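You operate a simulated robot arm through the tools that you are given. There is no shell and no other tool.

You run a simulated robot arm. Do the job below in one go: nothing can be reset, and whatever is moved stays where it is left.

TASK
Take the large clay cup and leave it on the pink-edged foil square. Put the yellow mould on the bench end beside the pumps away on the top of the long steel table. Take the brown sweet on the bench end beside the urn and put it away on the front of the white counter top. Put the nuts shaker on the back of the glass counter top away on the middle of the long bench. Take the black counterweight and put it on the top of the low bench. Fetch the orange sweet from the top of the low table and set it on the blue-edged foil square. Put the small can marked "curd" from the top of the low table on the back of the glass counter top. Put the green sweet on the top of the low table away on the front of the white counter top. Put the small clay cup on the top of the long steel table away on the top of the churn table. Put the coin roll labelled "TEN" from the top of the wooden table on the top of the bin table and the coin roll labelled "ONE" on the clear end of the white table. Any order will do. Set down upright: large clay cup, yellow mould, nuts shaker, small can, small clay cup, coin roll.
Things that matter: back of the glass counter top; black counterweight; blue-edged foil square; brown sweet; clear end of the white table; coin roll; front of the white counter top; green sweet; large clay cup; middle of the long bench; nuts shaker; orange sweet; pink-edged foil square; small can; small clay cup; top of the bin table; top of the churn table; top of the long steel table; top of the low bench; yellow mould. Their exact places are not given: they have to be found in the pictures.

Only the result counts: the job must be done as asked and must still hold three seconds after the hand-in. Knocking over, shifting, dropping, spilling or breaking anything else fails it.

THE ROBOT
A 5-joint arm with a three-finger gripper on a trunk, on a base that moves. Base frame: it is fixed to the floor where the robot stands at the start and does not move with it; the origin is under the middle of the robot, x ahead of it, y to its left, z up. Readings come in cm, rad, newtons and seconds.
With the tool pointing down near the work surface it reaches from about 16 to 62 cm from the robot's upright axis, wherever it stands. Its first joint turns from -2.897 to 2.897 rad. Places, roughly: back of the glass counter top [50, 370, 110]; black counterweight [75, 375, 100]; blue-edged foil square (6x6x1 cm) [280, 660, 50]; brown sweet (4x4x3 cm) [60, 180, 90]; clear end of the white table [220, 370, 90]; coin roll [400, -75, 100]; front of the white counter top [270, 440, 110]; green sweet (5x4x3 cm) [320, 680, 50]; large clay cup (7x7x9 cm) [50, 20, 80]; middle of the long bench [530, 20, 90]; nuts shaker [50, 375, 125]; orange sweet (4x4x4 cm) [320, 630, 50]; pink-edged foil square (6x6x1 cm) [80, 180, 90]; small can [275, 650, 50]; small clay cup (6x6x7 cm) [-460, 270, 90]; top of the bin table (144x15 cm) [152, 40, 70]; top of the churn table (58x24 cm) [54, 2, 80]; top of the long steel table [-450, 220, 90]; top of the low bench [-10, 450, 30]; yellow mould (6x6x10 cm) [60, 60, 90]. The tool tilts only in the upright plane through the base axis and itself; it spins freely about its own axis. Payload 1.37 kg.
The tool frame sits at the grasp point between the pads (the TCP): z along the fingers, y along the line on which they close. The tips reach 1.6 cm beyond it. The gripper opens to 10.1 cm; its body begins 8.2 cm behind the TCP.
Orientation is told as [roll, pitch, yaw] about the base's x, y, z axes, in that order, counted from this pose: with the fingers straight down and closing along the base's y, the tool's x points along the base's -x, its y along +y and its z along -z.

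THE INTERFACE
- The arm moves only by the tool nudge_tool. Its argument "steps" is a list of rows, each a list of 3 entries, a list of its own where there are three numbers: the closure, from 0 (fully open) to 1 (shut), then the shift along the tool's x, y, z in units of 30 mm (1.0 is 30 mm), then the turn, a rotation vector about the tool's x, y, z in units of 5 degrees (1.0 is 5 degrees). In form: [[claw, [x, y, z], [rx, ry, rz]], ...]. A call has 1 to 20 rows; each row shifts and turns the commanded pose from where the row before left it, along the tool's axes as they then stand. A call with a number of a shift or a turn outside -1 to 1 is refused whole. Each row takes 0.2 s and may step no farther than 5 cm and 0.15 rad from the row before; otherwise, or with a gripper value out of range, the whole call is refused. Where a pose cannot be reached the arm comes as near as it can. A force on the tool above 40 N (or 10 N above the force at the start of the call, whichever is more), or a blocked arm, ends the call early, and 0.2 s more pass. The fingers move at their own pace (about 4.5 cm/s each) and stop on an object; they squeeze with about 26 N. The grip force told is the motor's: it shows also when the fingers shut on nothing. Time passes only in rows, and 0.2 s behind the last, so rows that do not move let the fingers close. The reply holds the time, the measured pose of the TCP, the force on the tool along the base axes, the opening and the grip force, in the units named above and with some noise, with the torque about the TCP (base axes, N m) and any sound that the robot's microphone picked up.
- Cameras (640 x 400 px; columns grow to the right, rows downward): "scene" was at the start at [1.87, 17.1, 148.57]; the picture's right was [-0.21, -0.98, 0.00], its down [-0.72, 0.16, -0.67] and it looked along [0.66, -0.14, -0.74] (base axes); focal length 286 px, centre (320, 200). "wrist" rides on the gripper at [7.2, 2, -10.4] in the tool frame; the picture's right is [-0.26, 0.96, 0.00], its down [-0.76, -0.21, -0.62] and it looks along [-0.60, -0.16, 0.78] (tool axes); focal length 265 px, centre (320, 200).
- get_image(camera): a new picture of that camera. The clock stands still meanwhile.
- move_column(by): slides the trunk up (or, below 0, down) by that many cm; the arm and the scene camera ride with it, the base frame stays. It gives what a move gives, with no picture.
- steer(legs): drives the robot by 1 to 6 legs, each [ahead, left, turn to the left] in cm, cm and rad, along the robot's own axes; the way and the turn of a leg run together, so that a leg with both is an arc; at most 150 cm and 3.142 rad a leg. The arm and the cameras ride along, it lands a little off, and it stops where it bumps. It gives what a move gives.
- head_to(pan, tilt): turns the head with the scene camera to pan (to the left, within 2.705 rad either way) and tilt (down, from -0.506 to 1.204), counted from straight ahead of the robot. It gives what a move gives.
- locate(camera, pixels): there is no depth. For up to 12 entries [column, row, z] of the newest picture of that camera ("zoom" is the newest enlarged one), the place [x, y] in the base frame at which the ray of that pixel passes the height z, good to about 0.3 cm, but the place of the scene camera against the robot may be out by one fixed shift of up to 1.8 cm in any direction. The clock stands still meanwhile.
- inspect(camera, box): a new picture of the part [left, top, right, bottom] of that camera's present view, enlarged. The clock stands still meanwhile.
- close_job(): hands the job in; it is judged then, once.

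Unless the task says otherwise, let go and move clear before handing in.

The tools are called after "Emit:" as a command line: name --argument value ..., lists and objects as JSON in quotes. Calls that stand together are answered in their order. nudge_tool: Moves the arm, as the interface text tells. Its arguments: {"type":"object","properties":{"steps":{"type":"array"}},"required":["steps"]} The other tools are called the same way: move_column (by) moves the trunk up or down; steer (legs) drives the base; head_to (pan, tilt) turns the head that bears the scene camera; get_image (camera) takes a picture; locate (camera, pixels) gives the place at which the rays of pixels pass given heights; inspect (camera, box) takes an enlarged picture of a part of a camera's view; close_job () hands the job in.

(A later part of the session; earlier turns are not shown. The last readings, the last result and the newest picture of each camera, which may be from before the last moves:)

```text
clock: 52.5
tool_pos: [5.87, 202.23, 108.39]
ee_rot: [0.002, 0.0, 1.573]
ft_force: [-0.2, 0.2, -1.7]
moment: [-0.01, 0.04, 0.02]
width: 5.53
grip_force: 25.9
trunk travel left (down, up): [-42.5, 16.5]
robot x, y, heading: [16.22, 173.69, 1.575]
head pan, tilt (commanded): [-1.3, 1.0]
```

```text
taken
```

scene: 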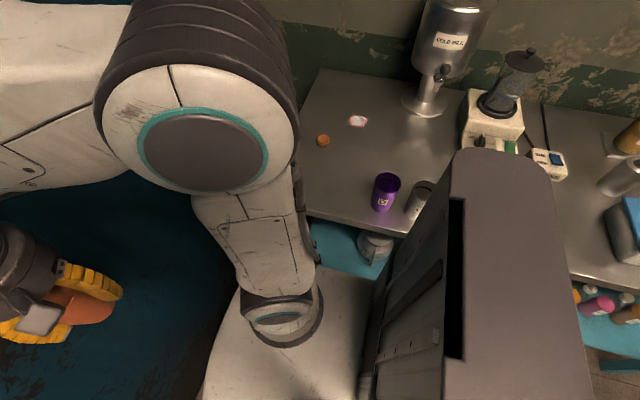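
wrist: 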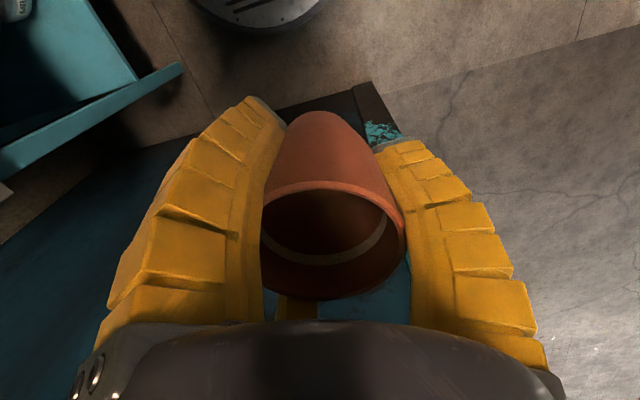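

I'm at (16.4,173.5). Now I'll swing the arm around toward the bench: first +x, then diagonally toward the foil, staying at z≈108.

Emit:
nudge_tool --steps '[[1, [0, -0.97, 0], [0, 0, 0]], [1, [0, -0.97, 0], [0, 0, 0]], [1, [0, -0.97, 0], [0, 0, 0]], [1, [0, -0.97, 0], [0, 0, 0]], [1, [0, -0.97, 0], [0, 0, 0]], [1, [0, -0.97, 0], [0, 0, 0]], [1, [0, -0.97, 0], [0, 0, 0]], [1, [0, -0.97, 0], [0, 0, 0]], [1, [0, -0.97, 0], [0, 0, 0]], [1, [0, -0.97, 0], [0, 0, 0]]]'

Emit:
nudge_tool --steps '[[1, [0.667, -1, 0], [0, 0, 0]], [1, [0.667, -1, 0], [0, 0, 0]], [1, [0.667, -1, 0], [0, 0, 0]], [1, [0.667, -1, 0], [0, 0, 0]], [1, [0.667, -1, 0], [0, 0, 0]], [1, [0.667, -1, 0], [0, 0, 0]], [1, [0.667, -1, 0], [0, 0, 0]], [1, [0.667, -1, 0], [0, 0, 0]], [1, [0.667, -1, 0], [0, 0, 0]]]'

Emit:
get_image --camera "wrist"

Emit:
get_image --camera "scene"

```text
clock: 54.7
tool_pos: [34.97, 202.25, 108.24]
ee_rot: [0.0, 0.0, 1.572]
ft_force: [0.0, -0.6, -0.9]
moment: [-0.01, 0.02, 0.02]
width: 5.6
grip_force: 26.0
trunk travel left (down, up): [-42.5, 16.5]
robot x, y, heading: [16.6, 173.37, 1.573]
head pan, tilt (commanded): [-1.3, 1.0]
```

```text
clock: 56.7
tool_pos: [62.0, 184.32, 108.31]
ee_rot: [0.001, 0.001, 1.573]
ft_force: [0.5, 0.6, -0.6]
moment: [-0.02, 0.02, -0.01]
width: 5.61
grip_force: 25.8
trunk travel left (down, up): [-42.5, 16.5]
robot x, y, heading: [16.42, 173.28, 1.571]
head pan, tilt (commanded): [-1.3, 1.0]
```

```text
taken
```

wrist: 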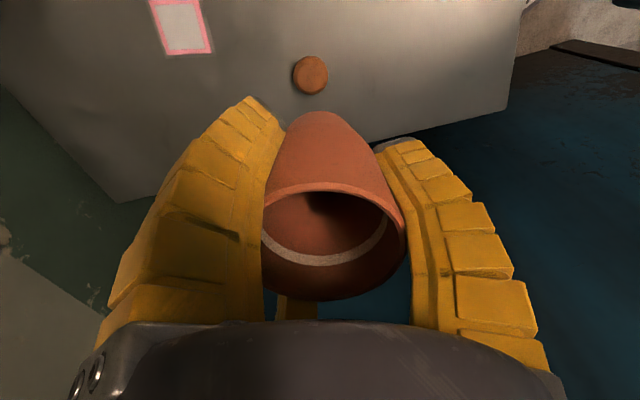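

```text
taken
```

scene: 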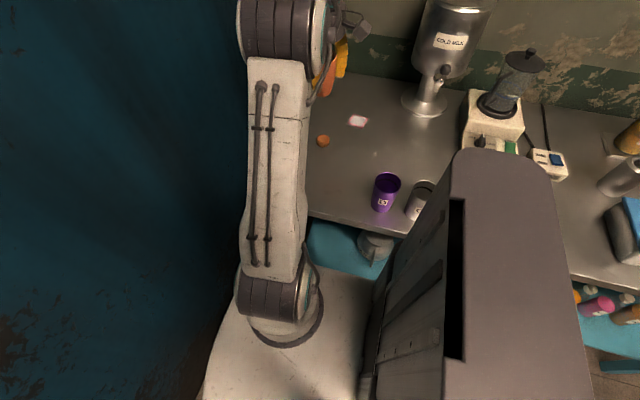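

The wrist view shows the foil at (182,25) and the sweet at (311,75). Locating with the wrist camera.

Emit:
inspect --camera "wrist" --box '[120, 0, 360, 150]'

Emit:
locate --camera "wrist" --pixels '[[182, 25, 85], [182, 25, 86.5], [182, 25, 88], [311, 75, 87], [311, 75, 89]]'

```text
2.67 times, centred on (240, 75) of wrist
```

zoom: 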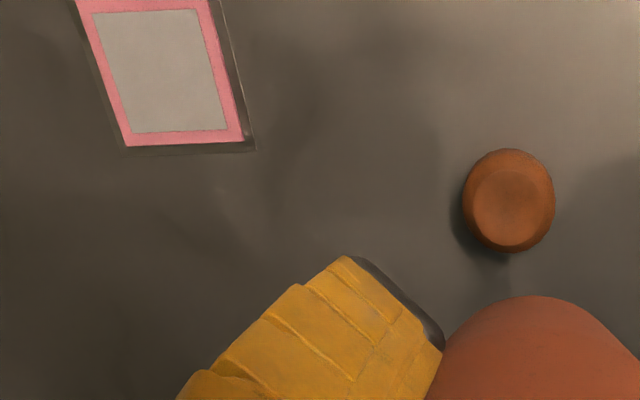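

```text
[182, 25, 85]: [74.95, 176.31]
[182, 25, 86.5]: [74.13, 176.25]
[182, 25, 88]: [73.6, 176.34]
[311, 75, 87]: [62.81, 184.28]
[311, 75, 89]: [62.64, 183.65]
```

Foil centre is (74.3,176.3). Moving over it.

Emit:
nudge_tool --steps '[[1, [0.533, -0.82, 0], [0, 0, 0]], [1, [0.533, -0.82, 0], [0, 0, 0]], [1, [0.533, -0.82, 0], [0, 0, 0]], [1, [0.533, -0.82, 0], [0, 0, 0]], [1, [0.533, -0.82, 0], [0, 0, 0]]]'

Emit:
get_image --camera "wrist"

Emit:
get_image --camera "scene"

```text
clock: 57.9
tool_pos: [70.19, 176.46, 106.48]
ee_rot: [-0.001, -0.001, 1.572]
ft_force: [-0.2, -0.1, -0.6]
moment: [-0.01, -0.03, 0.01]
width: 5.58
grip_force: 26.1
out of reach, approached as far as the arm can: row 4, 5
trunk travel left (down, up): [-42.5, 16.5]
robot x, y, heading: [16.21, 173.22, 1.578]
head pan, tilt (commanded): [-1.3, 1.0]
```

```text
taken
```

wrist: 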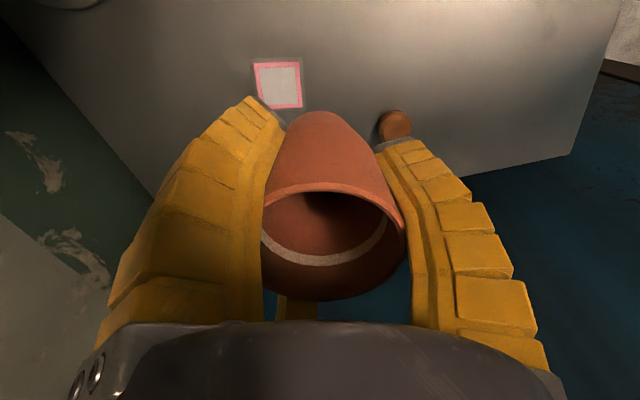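

```text
taken
```

scene: 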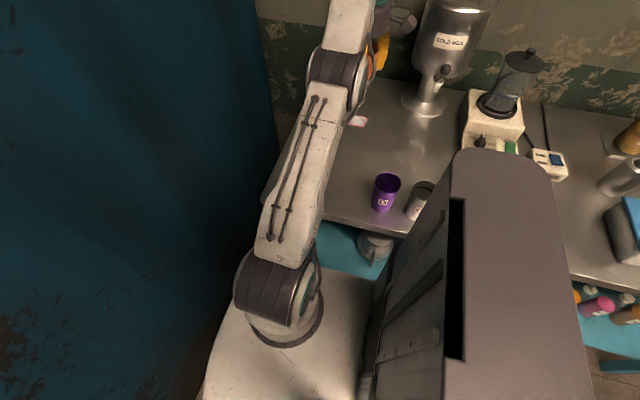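

At this height the arm only reaches ~54 cm. I'll raise the trunk by 12 cm and then lower the arm relative to it, which gives more reach.

Emit:
move_column --by 12

```text
clock: 59.4
tool_pos: [70.21, 176.49, 118.47]
ee_rot: [0.0, -0.001, 1.573]
ft_force: [-1.3, -0.5, -1.3]
moment: [0.01, 0.01, -0.02]
width: 5.52
grip_force: 25.9
trunk travel left (down, up): [-54.5, 4.5]
robot x, y, heading: [16.03, 173.33, 1.574]
head pan, tilt (commanded): [-1.3, 1.0]
```

Now lower the arm by 12 cm in place.

Emit:
nudge_tool --steps '[[1, [0, 0, 0.8], [0, 0, 0]], [1, [0, 0, 0.8], [0, 0, 0]], [1, [0, 0, 0.8], [0, 0, 0]], [1, [0, 0, 0.8], [0, 0, 0]], [1, [0, 0, 0.8], [0, 0, 0]]]'

Emit:
get_image --camera "wrist"

```text
clock: 60.6
tool_pos: [70.41, 176.41, 106.35]
ee_rot: [0.0, -0.001, 1.572]
ft_force: [0.1, 0.0, -0.7]
moment: [-0.02, -0.02, 0.0]
width: 5.53
grip_force: 26.1
trunk travel left (down, up): [-54.5, 4.5]
robot x, y, heading: [16.25, 173.29, 1.573]
head pan, tilt (commanded): [-1.3, 1.0]
```

```text
taken
```

wrist: 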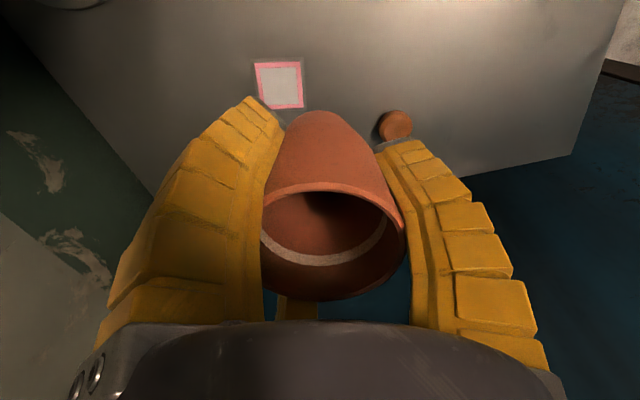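

The commanded pose followed the measured one. Locating the foil centre (279,86) from here.

Emit:
inspect --camera "wrist" --box '[200, 30, 360, 130]'

Emit:
locate --camera "wrist" --pixels '[[279, 86, 85], [279, 86, 86.5], [279, 86, 88], [396, 126, 87], [396, 126, 89]]'

```text
4.00 times, centred on (280, 80) of wrist
```

zoom: 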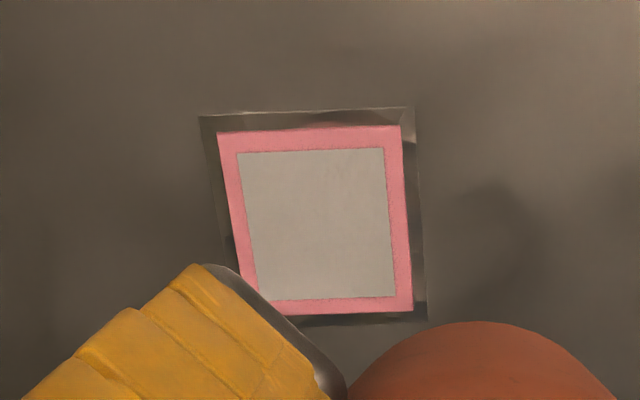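

```text
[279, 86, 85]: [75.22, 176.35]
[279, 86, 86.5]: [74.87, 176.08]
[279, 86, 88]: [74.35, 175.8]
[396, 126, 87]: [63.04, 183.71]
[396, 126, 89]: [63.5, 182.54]
```

Foil centre ≈ (74.8,176.1). Moving over it and down to z≈96.

Emit:
nudge_tool --steps '[[1, [0.05, -0.73, 0.5], [0, 0, 0]], [1, [0.05, -0.73, 0.5], [0, 0, 0]], [1, [0, 0, 0.8], [0, 0, 0]], [1, [0, 0, 0.8], [0, 0, 0]], [1, [0, 0, 0.8], [0, 0, 0]]]'

Emit:
get_image --camera "wrist"

Emit:
get_image --camera "scene"

```text
clock: 61.8
tool_pos: [74.66, 176.15, 96.16]
ee_rot: [-0.001, 0.0, 1.573]
ft_force: [0.5, -0.5, -1.0]
moment: [-0.02, 0.02, -0.02]
width: 5.53
grip_force: 25.5
trunk travel left (down, up): [-54.5, 4.5]
robot x, y, heading: [16.18, 173.38, 1.575]
head pan, tilt (commanded): [-1.3, 1.0]
```

```text
taken
```

wrist: 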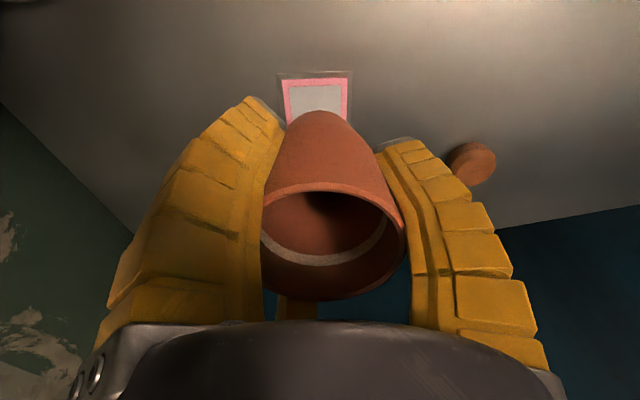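

```text
taken
```

scene: 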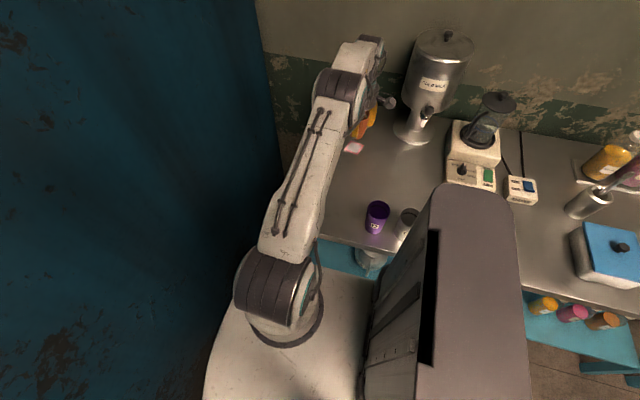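

The wrist camera housing is at scene (385,101), the urn tap at (428,112). I'll check the distance between them before lowering.

Emit:
inspect --camera "scene" --box '[320, 40, 480, 160]'

Emit:
locate --camera "scene" --pixels '[[428, 112, 95], [428, 112, 100], [428, 112, 105], [388, 101, 104], [388, 101, 108], [410, 134, 86]]'

```text
3.33 times, centred on (400, 100) of scene
```

zoom: 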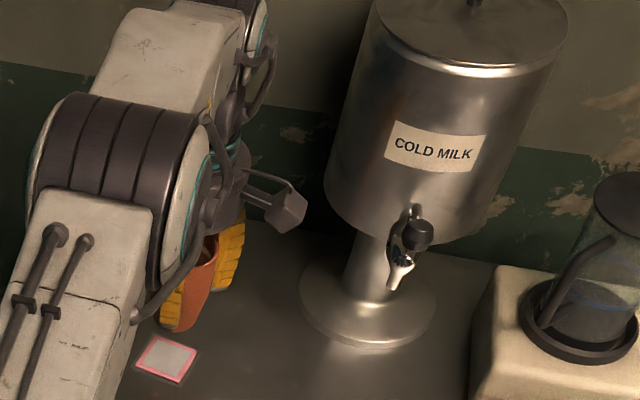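

```text
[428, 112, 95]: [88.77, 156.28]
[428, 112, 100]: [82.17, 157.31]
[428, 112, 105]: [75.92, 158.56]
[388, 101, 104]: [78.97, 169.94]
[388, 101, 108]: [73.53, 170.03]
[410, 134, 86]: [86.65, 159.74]
```

The tap is about 12 cm from the camera housing, fine. The foil centre is under the tool; I'll lower 4 cm, then continue in small steps watching the force.

Emit:
nudge_tool --steps '[[1, [0, 0, 0.4], [0, 0, 0]], [1, [0, 0, 0.4], [0, 0, 0]], [1, [0, 0, 0.4], [0, 0, 0]], [1, [0, 0, 0.2], [0, 0, 0]]]'

Emit:
get_image --camera "wrist"

Emit:
inspect --camera "scene" --box '[320, 80, 420, 160]'

```text
clock: 62.8
tool_pos: [74.69, 176.2, 91.96]
ee_rot: [-0.001, 0.001, 1.572]
ft_force: [0.5, 0.0, -1.0]
moment: [0.03, -0.01, 0.02]
width: 5.52
grip_force: 26.5
trunk travel left (down, up): [-54.5, 4.5]
robot x, y, heading: [16.6, 173.55, 1.574]
head pan, tilt (commanded): [-1.3, 1.0]
```

```text
taken
```

wrist: 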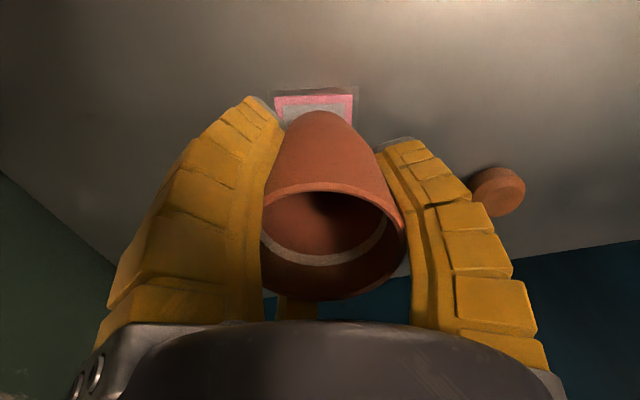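

```text
5.00 times, centred on (370, 120) of scene
```

zoom: 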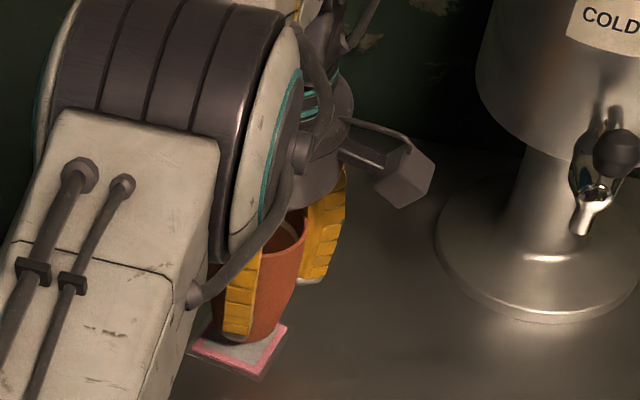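

Nearly on the foil. Continue down in small steps (0.3 cm each) watching the force.

Emit:
nudge_tool --steps '[[1, [0, 0, 0.1], [0, 0, 0]], [1, [0, 0, 0.1], [0, 0, 0]], [1, [0, 0, 0.1], [0, 0, 0]]]'

```text
clock: 63.6
tool_pos: [74.65, 176.21, 91.18]
ee_rot: [-0.001, 0.0, 1.571]
ft_force: [0.3, -0.4, -0.4]
moment: [-0.02, -0.02, -0.01]
width: 5.5
grip_force: 26.3
trunk travel left (down, up): [-54.5, 4.5]
robot x, y, heading: [16.41, 173.67, 1.573]
head pan, tilt (commanded): [-1.3, 1.0]
```

Emit:
nudge_tool --steps '[[1, [0, 0, 0.1], [0, 0, 0]], [1, [0, 0, 0.1], [0, 0, 0]], [1, [0, 0, 0], [0, 0, 0]]]'

Emit:
inspect --camera "scene" --box '[340, 90, 400, 160]'

```text
clock: 64.4
tool_pos: [74.75, 176.24, 90.51]
ee_rot: [0.0, 0.0, 1.573]
ft_force: [-0.3, 0.5, -0.4]
moment: [-0.01, -0.03, -0.01]
width: 5.54
grip_force: 26.0
trunk travel left (down, up): [-54.5, 4.5]
robot x, y, heading: [16.63, 173.15, 1.572]
head pan, tilt (commanded): [-1.3, 1.0]
```

```text
5.71 times, centred on (370, 125) of scene
```

zoom: 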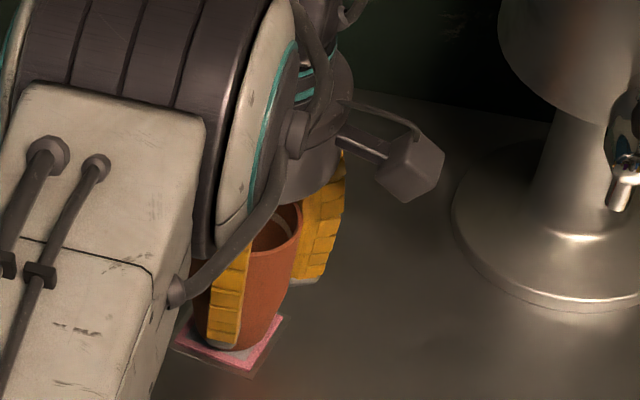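

Emit:
nudge_tool --steps '[[1, [0, 0, 0.1], [0, 0, 0]], [1, [0, 0, 0.1], [0, 0, 0]], [1, [0, 0, 0], [0, 0, 0]]]'

```text
clock: 65.2
tool_pos: [74.67, 176.21, 90.14]
ee_rot: [-0.003, 0.0, 1.572]
ft_force: [-0.2, 0.2, 6.9]
moment: [-0.04, 0.08, -0.03]
width: 5.52
grip_force: 25.4
trunk travel left (down, up): [-54.5, 4.5]
robot x, y, heading: [16.73, 173.06, 1.575]
head pan, tilt (commanded): [-1.3, 1.0]
```

Contact felt (6.9 N). Opening the gripper and lifting clear.

Emit:
nudge_tool --steps '[[0, [0, 0, 0], [0, 0, 0]], [0, [0, 0, 0], [0, 0, 0]], [0, [0, 0, 0], [0, 0, 0]], [0, [0, 0, 0], [0, 0, 0]], [0, [0, 0, 0], [0, 0, 0]], [0, [0, 0, 0], [0, 0, 0]]]'

Emit:
get_image --camera "wrist"

```text
clock: 66.6
tool_pos: [74.77, 176.25, 89.98]
ee_rot: [0.001, 0.0, 1.573]
ft_force: [0.0, -0.4, 1.1]
moment: [0.0, -0.01, -0.01]
width: 10.07
grip_force: 0.0
trunk travel left (down, up): [-54.5, 4.5]
robot x, y, heading: [16.35, 173.23, 1.567]
head pan, tilt (commanded): [-1.3, 1.0]
```

```text
taken
```

wrist: 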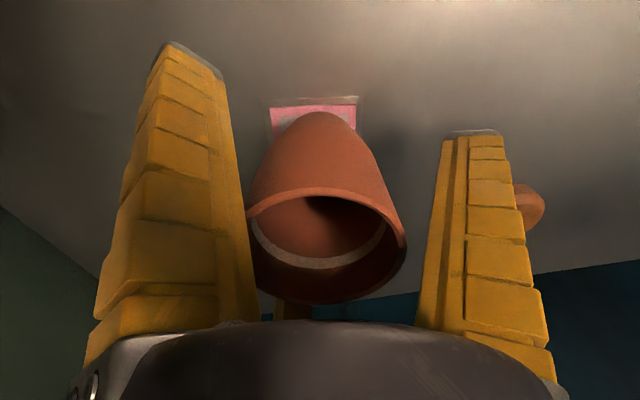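

The cup stands alone between the open fingers. Lifting straight up to z≈106.

Emit:
nudge_tool --steps '[[0, [0, 0, -0.5], [0, 0, 0]], [0, [0, 0, -0.9], [0, 0, 0]], [0, [0, 0, -0.9], [0, 0, 0]], [0, [0, 0, -0.9], [0, 0, 0]], [0, [0, 0, -0.9], [0, 0, 0]], [0, [0, 0, -0.9], [0, 0, 0]]]'

Emit:
get_image --camera "wrist"

Emit:
get_image --camera "scene"

```text
clock: 68.0
tool_pos: [74.64, 176.21, 105.13]
ee_rot: [0.0, 0.0, 1.573]
ft_force: [0.1, -0.5, -0.4]
moment: [0.0, 0.02, 0.0]
width: 10.05
grip_force: 0.1
trunk travel left (down, up): [-54.5, 4.5]
robot x, y, heading: [16.55, 173.25, 1.571]
head pan, tilt (commanded): [-1.3, 1.0]
```

```text
taken
```

wrist: 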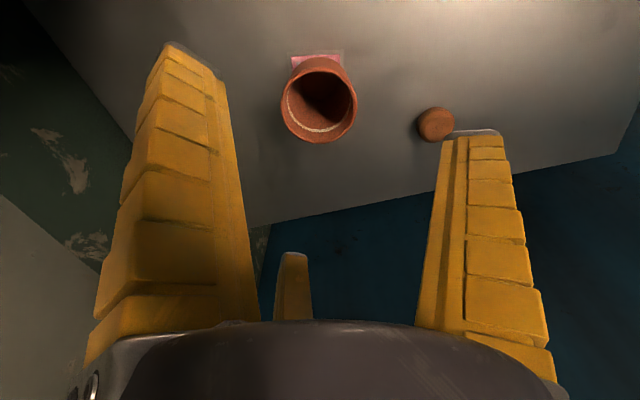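

```text
taken
```

scene: 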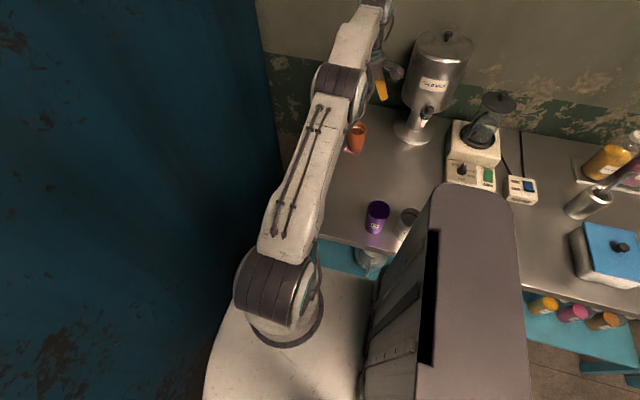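

The cup is on the foil. Now the brown sweet at wrist (436,124).

Emit:
inspect --camera "wrist" --box '[380, 80, 500, 160]'

Emit:
locate --camera "wrist" --pixels '[[436, 124, 85], [436, 124, 86.5], [436, 124, 88], [320, 99, 94]]'

```text
5.00 times, centred on (440, 120) of wrist
```

zoom: 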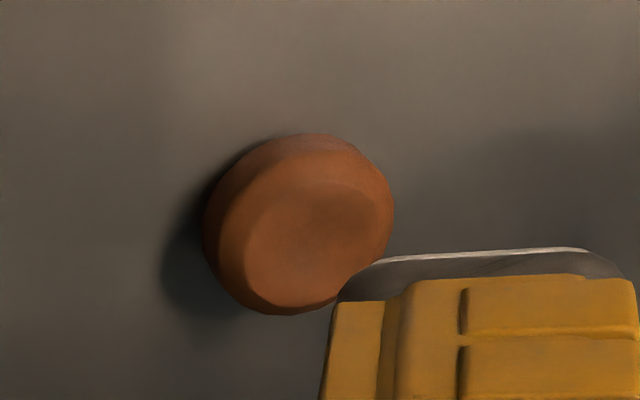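

```text
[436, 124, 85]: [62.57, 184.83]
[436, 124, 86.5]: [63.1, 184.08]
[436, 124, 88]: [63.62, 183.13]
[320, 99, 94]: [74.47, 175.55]
```

Sweet centre ≈ (62.9,184.3). Moving over it and checking.

Emit:
nudge_tool --steps '[[0, [-0.675, 0.98, 0], [0, 0, 0]], [0, [-0.675, 0.98, 0], [0, 0, 0]], [0, [-0.675, 0.98, 0], [0, 0, 0]], [0, [-0.675, 0.98, 0], [0, 0, 0]], [0, [0, 0, 0.8], [0, 0, 0]], [0, [0, 0, 0.8], [0, 0, 0]], [0, [0, 0, 0.8], [0, 0, 0]]]'

Emit:
get_image --camera "wrist"

```text
clock: 69.6
tool_pos: [62.89, 184.23, 97.82]
ee_rot: [-0.001, 0.001, 1.573]
ft_force: [0.5, 0.2, -0.2]
moment: [-0.03, 0.02, -0.03]
width: 10.04
grip_force: 0.1
trunk travel left (down, up): [-54.5, 4.5]
robot x, y, heading: [16.69, 173.76, 1.568]
head pan, tilt (commanded): [-1.3, 1.0]
```

```text
taken
```

wrist: 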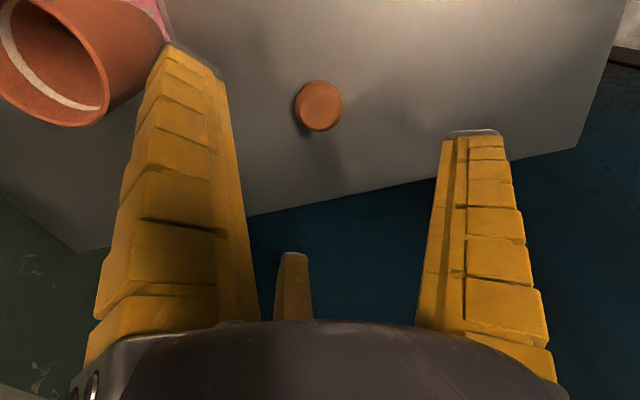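

The sweet (319,106) is right under the tool. Descending to just above the bench.

Emit:
nudge_tool --steps '[[0, [0, 0, 0.8], [0, 0, 0]], [0, [0, 0, 0.8], [0, 0, 0]], [0, [0, 0, 0.8], [0, 0, 0]], [0, [0, 0, 0.8], [0, 0, 0]], [0, [0, 0, 0.2], [0, 0, 0]], [0, [0, 0, 0], [0, 0, 0]]]'

Emit:
get_image --camera "wrist"

```text
clock: 71.0
tool_pos: [62.98, 184.17, 87.7]
ee_rot: [0.0, -0.001, 1.571]
ft_force: [-0.7, 0.2, -0.6]
moment: [-0.02, -0.02, 0.04]
width: 10.08
grip_force: 0.0
trunk travel left (down, up): [-54.5, 4.5]
robot x, y, heading: [16.3, 173.13, 1.57]
head pan, tilt (commanded): [-1.3, 1.0]
```

```text
taken
```

wrist: 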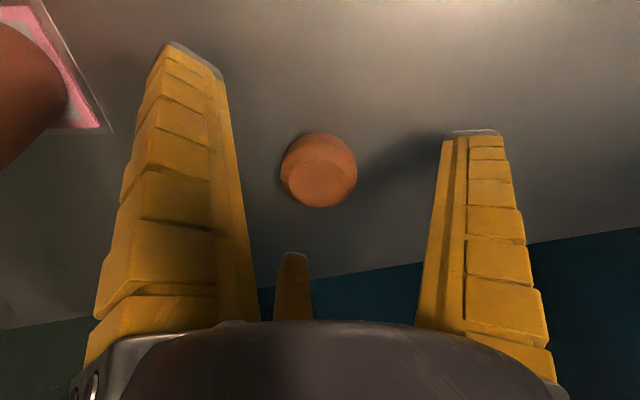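

Centred on the sweet. Lower by another 0.5 cm and close.

Emit:
nudge_tool --steps '[[0, [0, 0, 0.16], [0, 0, 0]], [0, [0, 0, 0], [0, 0, 0]], [1, [0, 0, 0], [0, 0, 0]], [1, [0, 0, 0], [0, 0, 0]], [1, [0, 0, 0], [0, 0, 0]], [1, [0, 0, 0], [0, 0, 0]], [1, [0, 0, 0], [0, 0, 0]], [1, [0, 0, 0], [0, 0, 0]], [1, [0, 0, 0], [0, 0, 0]], [1, [0, 0, 0], [0, 0, 0]]]'

Emit:
get_image --camera "wrist"

```text
clock: 73.2
tool_pos: [63.07, 184.3, 87.33]
ee_rot: [-0.005, 0.001, 1.573]
ft_force: [0.9, 0.3, 12.1]
moment: [-0.04, 0.06, 0.04]
width: 3.46
grip_force: 25.9
trunk travel left (down, up): [-54.5, 4.5]
robot x, y, heading: [16.64, 173.29, 1.572]
head pan, tilt (commanded): [-1.3, 1.0]
```

```text
taken
```

wrist: 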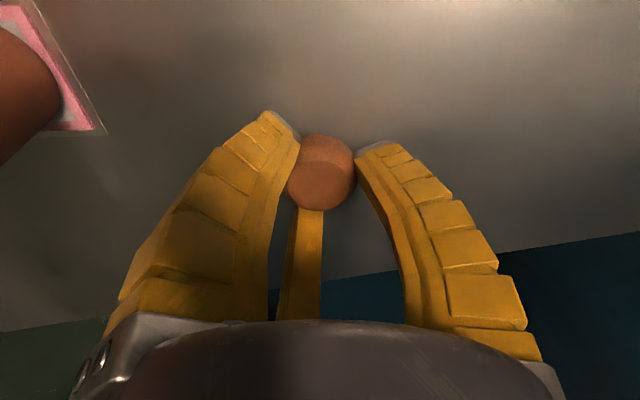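

The grip is on the sweet (width 3.46); the tips press the bench lightly (12 N). Lifting.

Emit:
nudge_tool --steps '[[1, [0, 0, -0.3], [0, 0, 0]], [1, [0, 0, -0.5], [0, 0, 0]], [1, [0, 0, -0.9], [0, 0, 0]], [1, [0, 0, -0.9], [0, 0, 0]], [1, [0, 0, -0.9], [0, 0, 0]], [1, [0, 0, -0.9], [0, 0, 0]], [1, [0, 0, -0.9], [0, 0, 0]], [1, [0, 0, -0.9], [0, 0, 0]], [1, [0, 0, -0.9], [0, 0, 0]]]'

Emit:
get_image --camera "wrist"

```text
clock: 75.2
tool_pos: [62.74, 184.18, 108.57]
ee_rot: [0.001, 0.002, 1.572]
ft_force: [0.5, 0.7, 1.1]
moment: [0.01, -0.02, 0.0]
width: 3.28
grip_force: 26.3
trunk travel left (down, up): [-54.5, 4.5]
robot x, y, heading: [16.1, 173.39, 1.575]
head pan, tilt (commanded): [-1.3, 1.0]
```

```text
taken
```

wrist: 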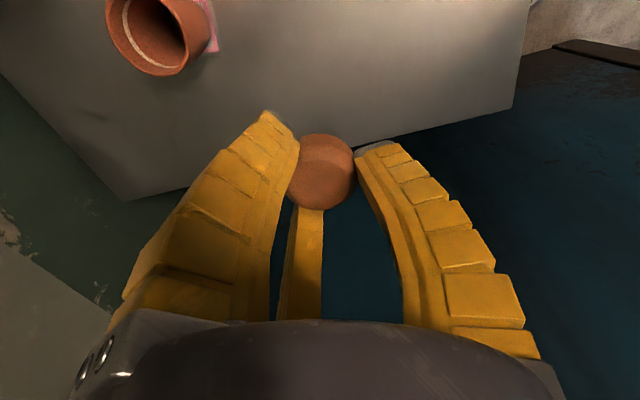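

The sweet is held. Bringing the arm back to straight ahead of the robot.

Emit:
nudge_tool --steps '[[1, [-0.667, 1, 0], [0, 0, 0]], [1, [-0.667, 1, 0], [0, 0, 0]], [1, [-0.667, 1, 0], [0, 0, 0]], [1, [-0.667, 1, 0], [0, 0, 0]], [1, [-0.667, 1, 0], [0, 0, 0]], [1, [-0.667, 1, 0], [0, 0, 0]], [1, [-0.667, 1, 0], [0, 0, 0]], [1, [-0.667, 1, 0], [0, 0, 0]], [1, [-0.667, 1, 0], [0, 0, 0]], [1, [0, 0.92, 0], [0, 0, 0]], [1, [0, 0.92, 0], [0, 0, 0]], [1, [0, 0.92, 0], [0, 0, 0]], [1, [0, 0.92, 0], [0, 0, 0]], [1, [0, 0.92, 0], [0, 0, 0]], [1, [0, 0.92, 0], [0, 0, 0]], [1, [0, 0.92, 0], [0, 0, 0]]]'

Emit:
steer --legs '[[0, 25, 0], [-20, 20, 0]]'

Emit:
head_to --pan 0.3 --tilt 0.3

Emit:
get_image --camera "scene"

```text
clock: 78.6
tool_pos: [16.54, 202.24, 108.38]
ee_rot: [-0.002, 0.0, 1.57]
ft_force: [0.7, -0.9, -0.1]
moment: [0.01, -0.01, 0.0]
width: 3.28
grip_force: 25.8
trunk travel left (down, up): [-54.5, 4.5]
robot x, y, heading: [16.04, 173.16, 1.571]
head pan, tilt (commanded): [-1.3, 1.0]
```

```text
clock: 82.0
tool_pos: [-28.4, 182.19, 108.4]
ee_rot: [-0.001, -0.001, 1.569]
ft_force: [-1.2, -0.6, -0.4]
moment: [-0.01, -0.05, 0.01]
width: 3.23
grip_force: 26.3
trunk travel left (down, up): [-54.5, 4.5]
robot x, y, heading: [-28.73, 152.96, 1.568]
head pan, tilt (commanded): [-1.3, 1.0]
```

```text
clock: 83.7
tool_pos: [-28.49, 182.26, 108.44]
ee_rot: [0.0, 0.001, 1.569]
ft_force: [-0.8, -0.7, -0.3]
moment: [0.0, 0.0, 0.01]
width: 3.25
grip_force: 25.6
trunk travel left (down, up): [-54.5, 4.5]
robot x, y, heading: [-28.69, 153.39, 1.569]
head pan, tilt (commanded): [0.3, 0.3]
```

```text
taken
```

scene: 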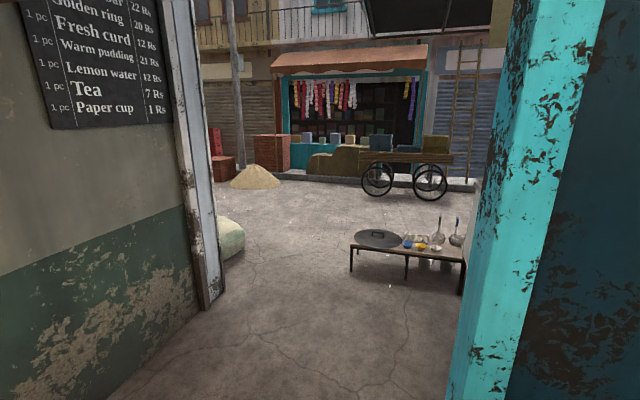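

The doorway is ahead-left: left post foot around (207,305), right teal post at right. Locating those feet.

Emit:
head_to --pan 0.1 --tilt 0.7

Emit:
get_image --camera "scene"

```text
clock: 84.6
tool_pos: [-28.38, 182.15, 108.45]
ee_rot: [0.0, 0.0, 1.568]
ft_force: [-0.3, -0.7, -0.1]
moment: [-0.02, 0.02, -0.03]
width: 3.23
grip_force: 26.1
trunk travel left (down, up): [-54.5, 4.5]
robot x, y, heading: [-28.89, 153.3, 1.568]
head pan, tilt (commanded): [0.099, 0.7]
```

```text
taken
```

scene: 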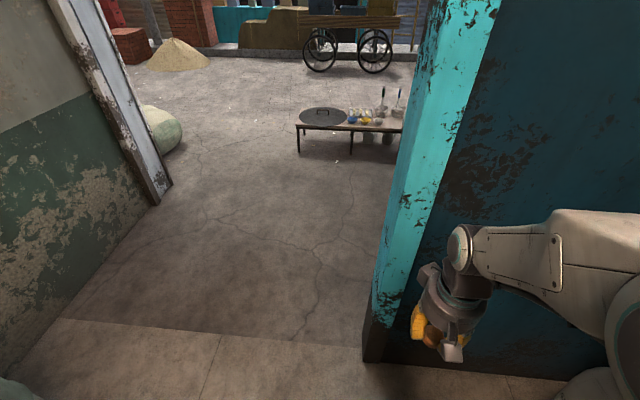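

Emit:
locate --camera "scene" --pixels '[[365, 362, 0], [372, 325, 0], [155, 205, 0], [172, 188, 0], [30, 350, 0], [70, 320, 0], [298, 155, 0], [400, 165, 0], [160, 155, 0]]'

```text
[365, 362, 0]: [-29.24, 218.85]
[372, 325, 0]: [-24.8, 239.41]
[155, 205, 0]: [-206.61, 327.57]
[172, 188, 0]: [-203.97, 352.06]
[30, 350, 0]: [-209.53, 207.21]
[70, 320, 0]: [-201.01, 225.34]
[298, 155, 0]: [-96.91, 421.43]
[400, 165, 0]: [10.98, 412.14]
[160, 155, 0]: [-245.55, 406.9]
```

The passage runs between x≈-30 and x≈-205. I'll move left to x≈-85 and drive out to y≈285.

Emit:
steer --legs '[[0, 58, 0], [130, 0, 0]]'

Emit:
head_to --pan -1.0 --tilt 0.3

Emit:
get_image --camera "scene"

Emit:
head_to --pan 0.0 --tilt 0.4

Emit:
get_image --camera "scene"

Emit:
head_to --pan 1.3 --tilt 0.3

Emit:
get_image --camera "scene"

```text
clock: 93.9
tool_pos: [-84.11, 311.99, 108.37]
ee_rot: [0.001, -0.001, 1.559]
ft_force: [1.2, 0.8, -0.3]
moment: [0.01, 0.02, 0.01]
width: 3.27
grip_force: 25.9
trunk travel left (down, up): [-54.5, 4.5]
robot x, y, heading: [-84.61, 282.88, 1.56]
head pan, tilt (commanded): [0.099, 0.7]
```

```text
clock: 95.3
tool_pos: [-83.95, 312.05, 108.39]
ee_rot: [-0.002, 0.001, 1.56]
ft_force: [-0.1, 0.2, 0.1]
moment: [0.02, 0.0, 0.0]
width: 3.3
grip_force: 26.4
trunk travel left (down, up): [-54.5, 4.5]
robot x, y, heading: [-84.45, 283.04, 1.56]
head pan, tilt (commanded): [-1.0, 0.3]
```

```text
taken
```

scene: 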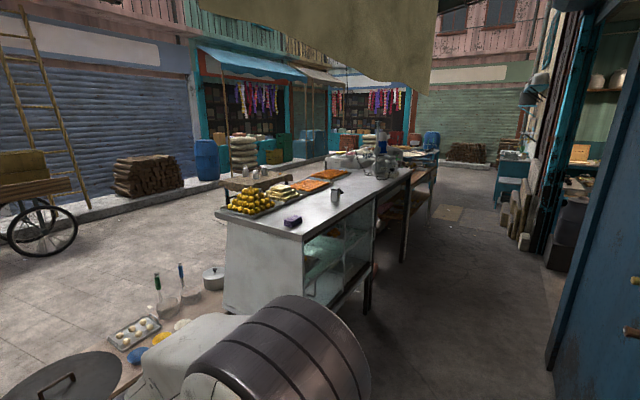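

```text
clock: 96.5
tool_pos: [-84.05, 311.92, 108.4]
ee_rot: [-0.001, 0.0, 1.559]
ft_force: [-0.2, -0.2, 0.4]
moment: [0.0, 0.01, 0.0]
width: 3.26
grip_force: 25.4
trunk travel left (down, up): [-54.5, 4.5]
robot x, y, heading: [-84.53, 282.97, 1.56]
head pan, tilt (commanded): [0.0, 0.4]
```

```text
taken
```

scene: 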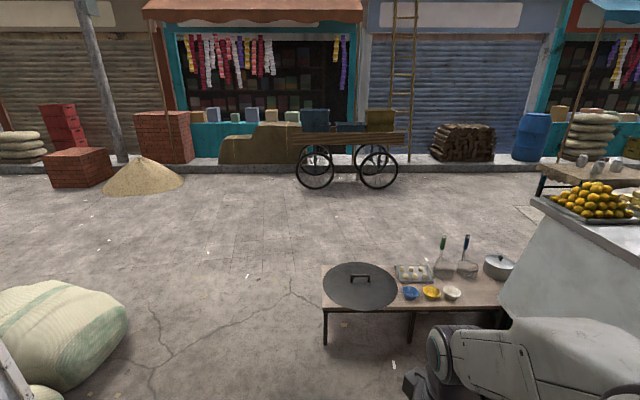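

```text
clock: 98.0
tool_pos: [-84.02, 312.02, 108.33]
ee_rot: [0.001, 0.001, 1.558]
ft_force: [-0.2, -0.2, -0.2]
moment: [-0.03, -0.01, 0.0]
width: 3.26
grip_force: 25.5
trunk travel left (down, up): [-54.5, 4.5]
robot x, y, heading: [-84.51, 283.08, 1.561]
head pan, tilt (commanded): [1.3, 0.3]
```

```text
taken
```

scene: 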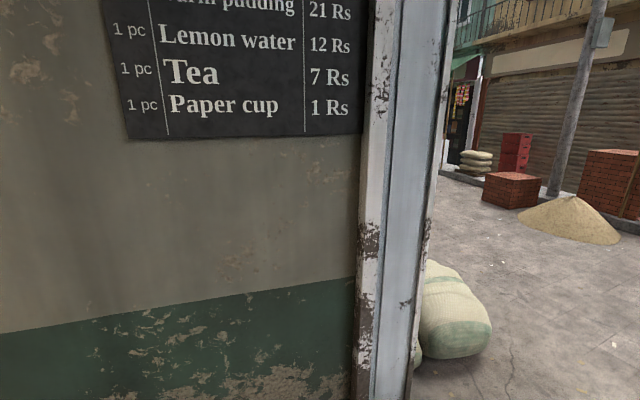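

Outside: a low bench with pans ahead and a long glass counter to the right. Enlarging that view to read what's on it.

Emit:
head_to --pan -1.0 --tilt 0.3

Emit:
get_image --camera "scene"

Emit:
inspect --camera "scene" --box '[200, 100, 440, 260]'

Emit:
inspect --camera "scene" --box '[300, 110, 460, 210]'

```text
clock: 100.1
tool_pos: [-83.99, 312.02, 108.45]
ee_rot: [0.0, 0.0, 1.56]
ft_force: [0.5, 0.6, -0.2]
moment: [0.0, -0.01, 0.05]
width: 3.28
grip_force: 25.8
trunk travel left (down, up): [-54.5, 4.5]
robot x, y, heading: [-84.38, 283.14, 1.557]
head pan, tilt (commanded): [-1.0, 0.3]
```

```text
taken
```

scene: 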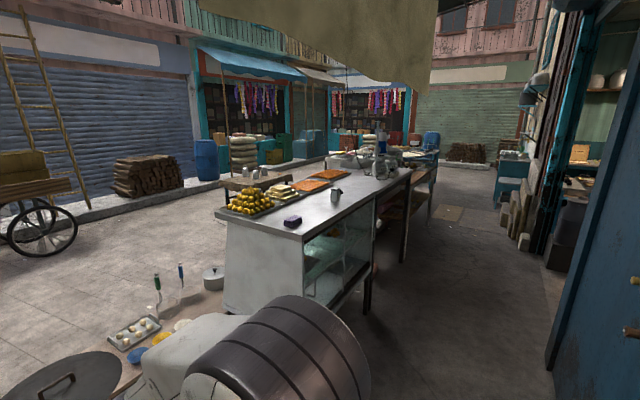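

```text
2.50 times, centred on (320, 180) of scene
```

zoom: 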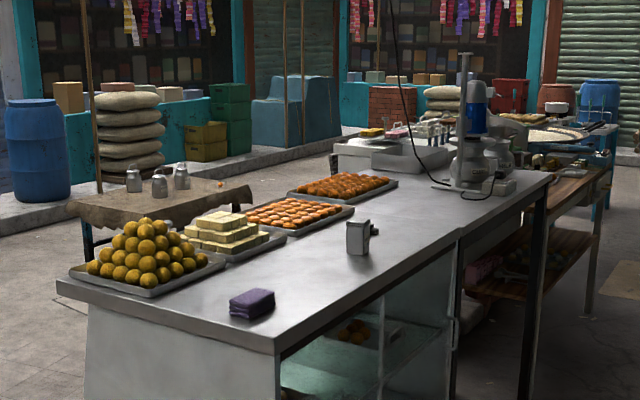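

```text
4.00 times, centred on (380, 160) of scene
```

zoom: 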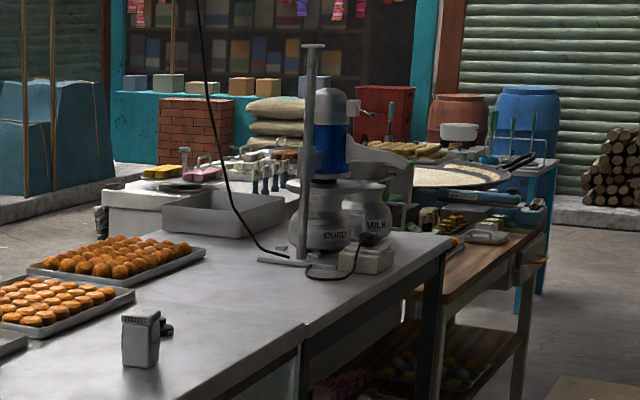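

The glass counter carries trays, a purple item, a grey shaker (zoom 357,237) and a dark knob next to it. Locating the counter's corners and these items.

Emit:
locate --camera "scene" --pixels '[[223, 213, 108], [310, 236, 108], [383, 190, 108], [342, 201, 108], [345, 193, 105], [292, 221, 108], [407, 262, 0], [367, 312, 0], [548, 370, 0], [548, 262, 0], [337, 280, 0]]'

```text
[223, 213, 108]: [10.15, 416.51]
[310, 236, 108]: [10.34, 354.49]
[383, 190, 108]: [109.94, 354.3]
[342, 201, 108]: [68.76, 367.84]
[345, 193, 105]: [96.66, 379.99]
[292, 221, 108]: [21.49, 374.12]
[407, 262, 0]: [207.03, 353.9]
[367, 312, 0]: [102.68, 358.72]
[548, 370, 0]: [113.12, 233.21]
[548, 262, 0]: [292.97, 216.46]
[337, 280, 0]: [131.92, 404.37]
```

The aisle between counter (y≥354) and shop wall (y≤235) is wide enough. I'll turn right and drive along it at y≈293.

Emit:
steer --legs '[[10, 0, 0], [0, 0, -1.559], [150, 0, 0], [60, 0, 0]]'

Emit:
head_to --pan 0.7 --tilt 0.3

Emit:
get_image --camera "scene"

Emit:
head_to --pan 0.0 --tilt 0.3

Emit:
get_image --camera "scene"

Emit:
head_to --pan -0.9 --tilt 0.3

Emit:
get_image --camera "scene"

```text
clock: 115.1
tool_pos: [154.61, 295.41, 108.39]
ee_rot: [0.0, -0.001, 0.013]
ft_force: [0.3, -0.4, -0.4]
moment: [0.03, 0.02, 0.0]
width: 3.27
grip_force: 26.0
trunk travel left (down, up): [-54.5, 4.5]
robot x, y, heading: [125.56, 295.18, 0.015]
head pan, tilt (commanded): [-1.0, 0.3]
```

```text
clock: 116.8
tool_pos: [154.39, 295.42, 108.3]
ee_rot: [0.0, 0.001, 0.012]
ft_force: [0.6, -0.5, -0.6]
moment: [-0.04, 0.01, 0.03]
width: 3.24
grip_force: 26.2
trunk travel left (down, up): [-54.5, 4.5]
robot x, y, heading: [125.33, 295.55, 0.013]
head pan, tilt (commanded): [0.7, 0.3]
```

```text
taken
```

scene: 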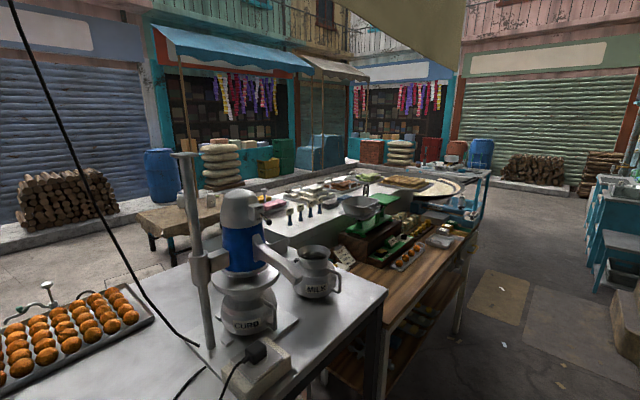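

```text
clock: 117.9
tool_pos: [154.64, 295.34, 108.34]
ee_rot: [0.001, 0.001, 0.012]
ft_force: [-0.5, -0.8, -0.4]
moment: [-0.04, -0.02, 0.0]
width: 3.28
grip_force: 25.6
trunk travel left (down, up): [-54.5, 4.5]
robot x, y, heading: [125.56, 295.33, 0.014]
head pan, tilt (commanded): [0.0, 0.3]
```

```text
taken
```

scene: 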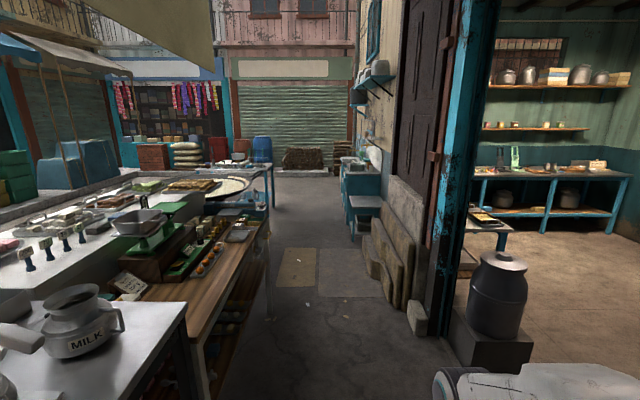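

```text
clock: 119.1
tool_pos: [154.5, 295.43, 108.35]
ee_rot: [0.0, 0.0, 0.012]
ft_force: [-0.2, -0.1, -0.2]
moment: [0.04, 0.02, 0.02]
width: 3.24
grip_force: 25.7
trunk travel left (down, up): [-54.5, 4.5]
robot x, y, heading: [125.52, 295.09, 0.008]
head pan, tilt (commanded): [-0.901, 0.3]
```

```text
taken
```

scene: 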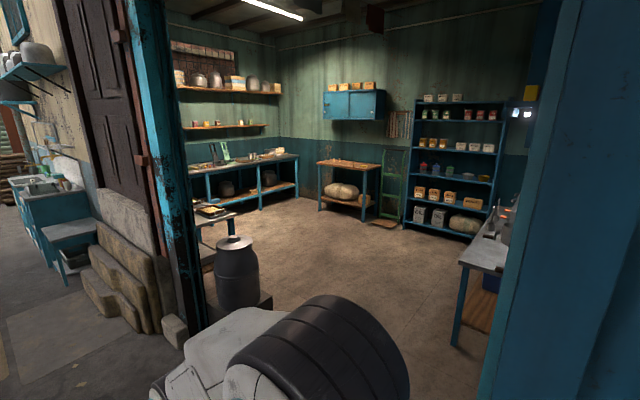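

Now I see the workshop on the right and, ahead-left, the counters. Enlarging the area beyond the wooden table to identify the white counter and white table.

Emit:
head_to --pan 0.6 --tilt 0.4

Emit:
get_image --camera "scene"

Emit:
inspect --camera "scene" --box '[200, 120, 440, 270]'

Emit:
inspect --camera "scene" --box '[280, 130, 400, 205]'

```text
clock: 120.7
tool_pos: [154.43, 295.33, 108.41]
ee_rot: [0.001, 0.002, 0.012]
ft_force: [-0.9, -0.1, 0.2]
moment: [0.0, -0.01, -0.01]
width: 3.27
grip_force: 26.0
trunk travel left (down, up): [-54.5, 4.5]
robot x, y, heading: [125.2, 294.94, 0.012]
head pan, tilt (commanded): [0.6, 0.4]
```

```text
taken
```

scene: 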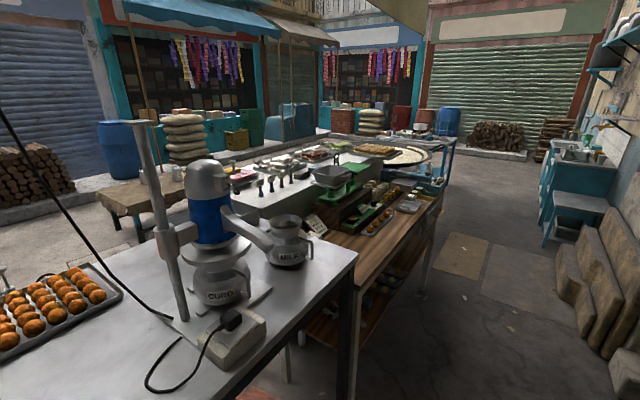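

```text
2.67 times, centred on (320, 195) of scene
```

zoom: 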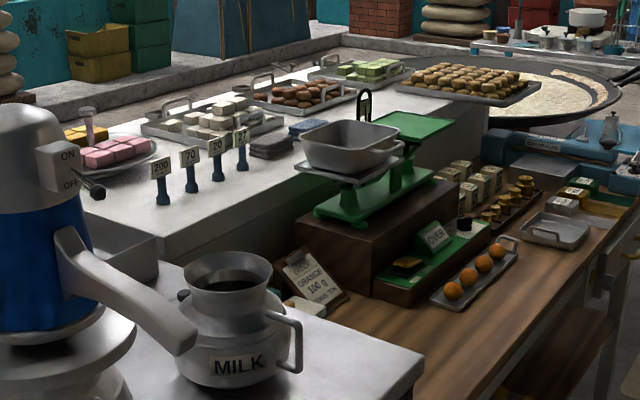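

```text
5.33 times, centred on (340, 168) of scene
```

zoom: 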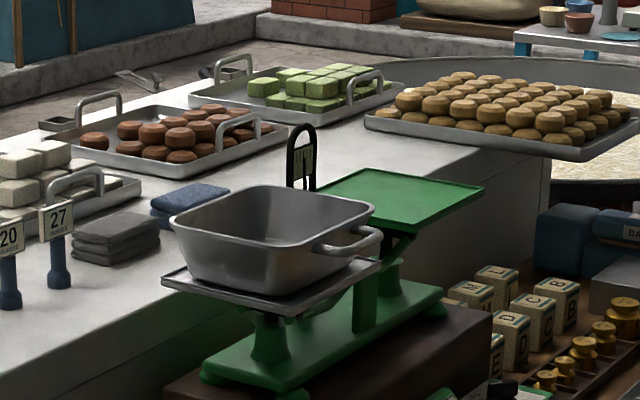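

The white counter has trays of sweets; I need to know where its front side is. Locating key points at z≈108.

Emit:
locate --camera "scene" --pixels '[[383.7, 172.5, 108], [261, 195, 108], [290.4, 181.9, 108], [311.7, 155.6, 108], [335, 146, 108], [378, 150, 108], [280.6, 165.7, 108], [248.7, 159.4, 108], [293.7, 148, 108], [355, 258, 100], [340, 280, 90], [437, 195, 90]]'

```text
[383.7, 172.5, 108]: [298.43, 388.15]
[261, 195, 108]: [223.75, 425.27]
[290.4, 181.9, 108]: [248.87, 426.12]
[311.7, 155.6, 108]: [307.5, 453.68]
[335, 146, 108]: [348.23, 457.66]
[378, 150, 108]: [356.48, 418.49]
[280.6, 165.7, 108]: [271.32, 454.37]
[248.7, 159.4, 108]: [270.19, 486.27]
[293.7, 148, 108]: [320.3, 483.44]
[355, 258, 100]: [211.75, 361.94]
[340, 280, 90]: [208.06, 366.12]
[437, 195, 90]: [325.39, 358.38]
```

I need a closer look at the white counter from its other side. First check the passage ahead.

Emit:
head_to --pan -0.1 --tilt 0.5

Emit:
get_image --camera "scene"

Emit:
locate --camera "scene" --pixels '[[455, 277, 0], [300, 260, 0], [310, 160, 0], [395, 180, 0], [360, 130, 0], [250, 300, 0]]'

```text
clock: 121.8
tool_pos: [154.52, 295.41, 108.44]
ee_rot: [0.0, 0.0, 0.012]
ft_force: [0.0, 0.8, -0.1]
moment: [0.01, 0.02, 0.0]
width: 3.28
grip_force: 25.8
trunk travel left (down, up): [-54.5, 4.5]
robot x, y, heading: [125.81, 295.55, 0.008]
head pan, tilt (commanded): [-0.099, 0.499]
```

```text
taken
```

scene: 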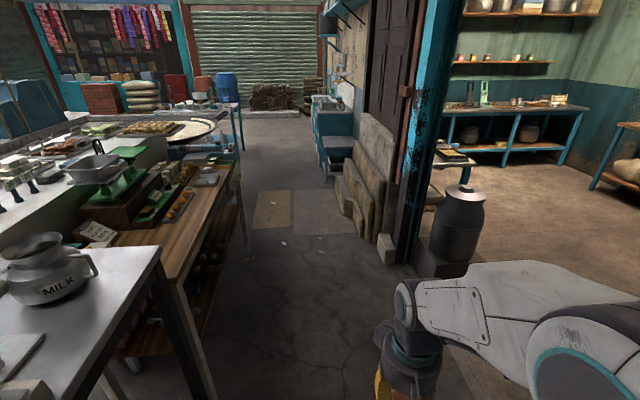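

```text
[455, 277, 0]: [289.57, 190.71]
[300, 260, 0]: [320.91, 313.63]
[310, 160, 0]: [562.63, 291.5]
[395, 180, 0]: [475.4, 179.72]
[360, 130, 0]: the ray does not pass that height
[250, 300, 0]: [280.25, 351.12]
```

Emit:
locate --camera "scene" --pixels '[[379, 262, 0], [362, 235, 0], [335, 205, 0], [325, 178, 0], [245, 255, 0], [213, 398, 0], [245, 150, 0], [415, 275, 0]]'

```text
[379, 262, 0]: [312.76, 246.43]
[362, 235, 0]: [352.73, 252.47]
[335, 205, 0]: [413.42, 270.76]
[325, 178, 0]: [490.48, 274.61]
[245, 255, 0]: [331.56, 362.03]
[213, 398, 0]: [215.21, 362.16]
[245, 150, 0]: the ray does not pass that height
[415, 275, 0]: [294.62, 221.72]
```

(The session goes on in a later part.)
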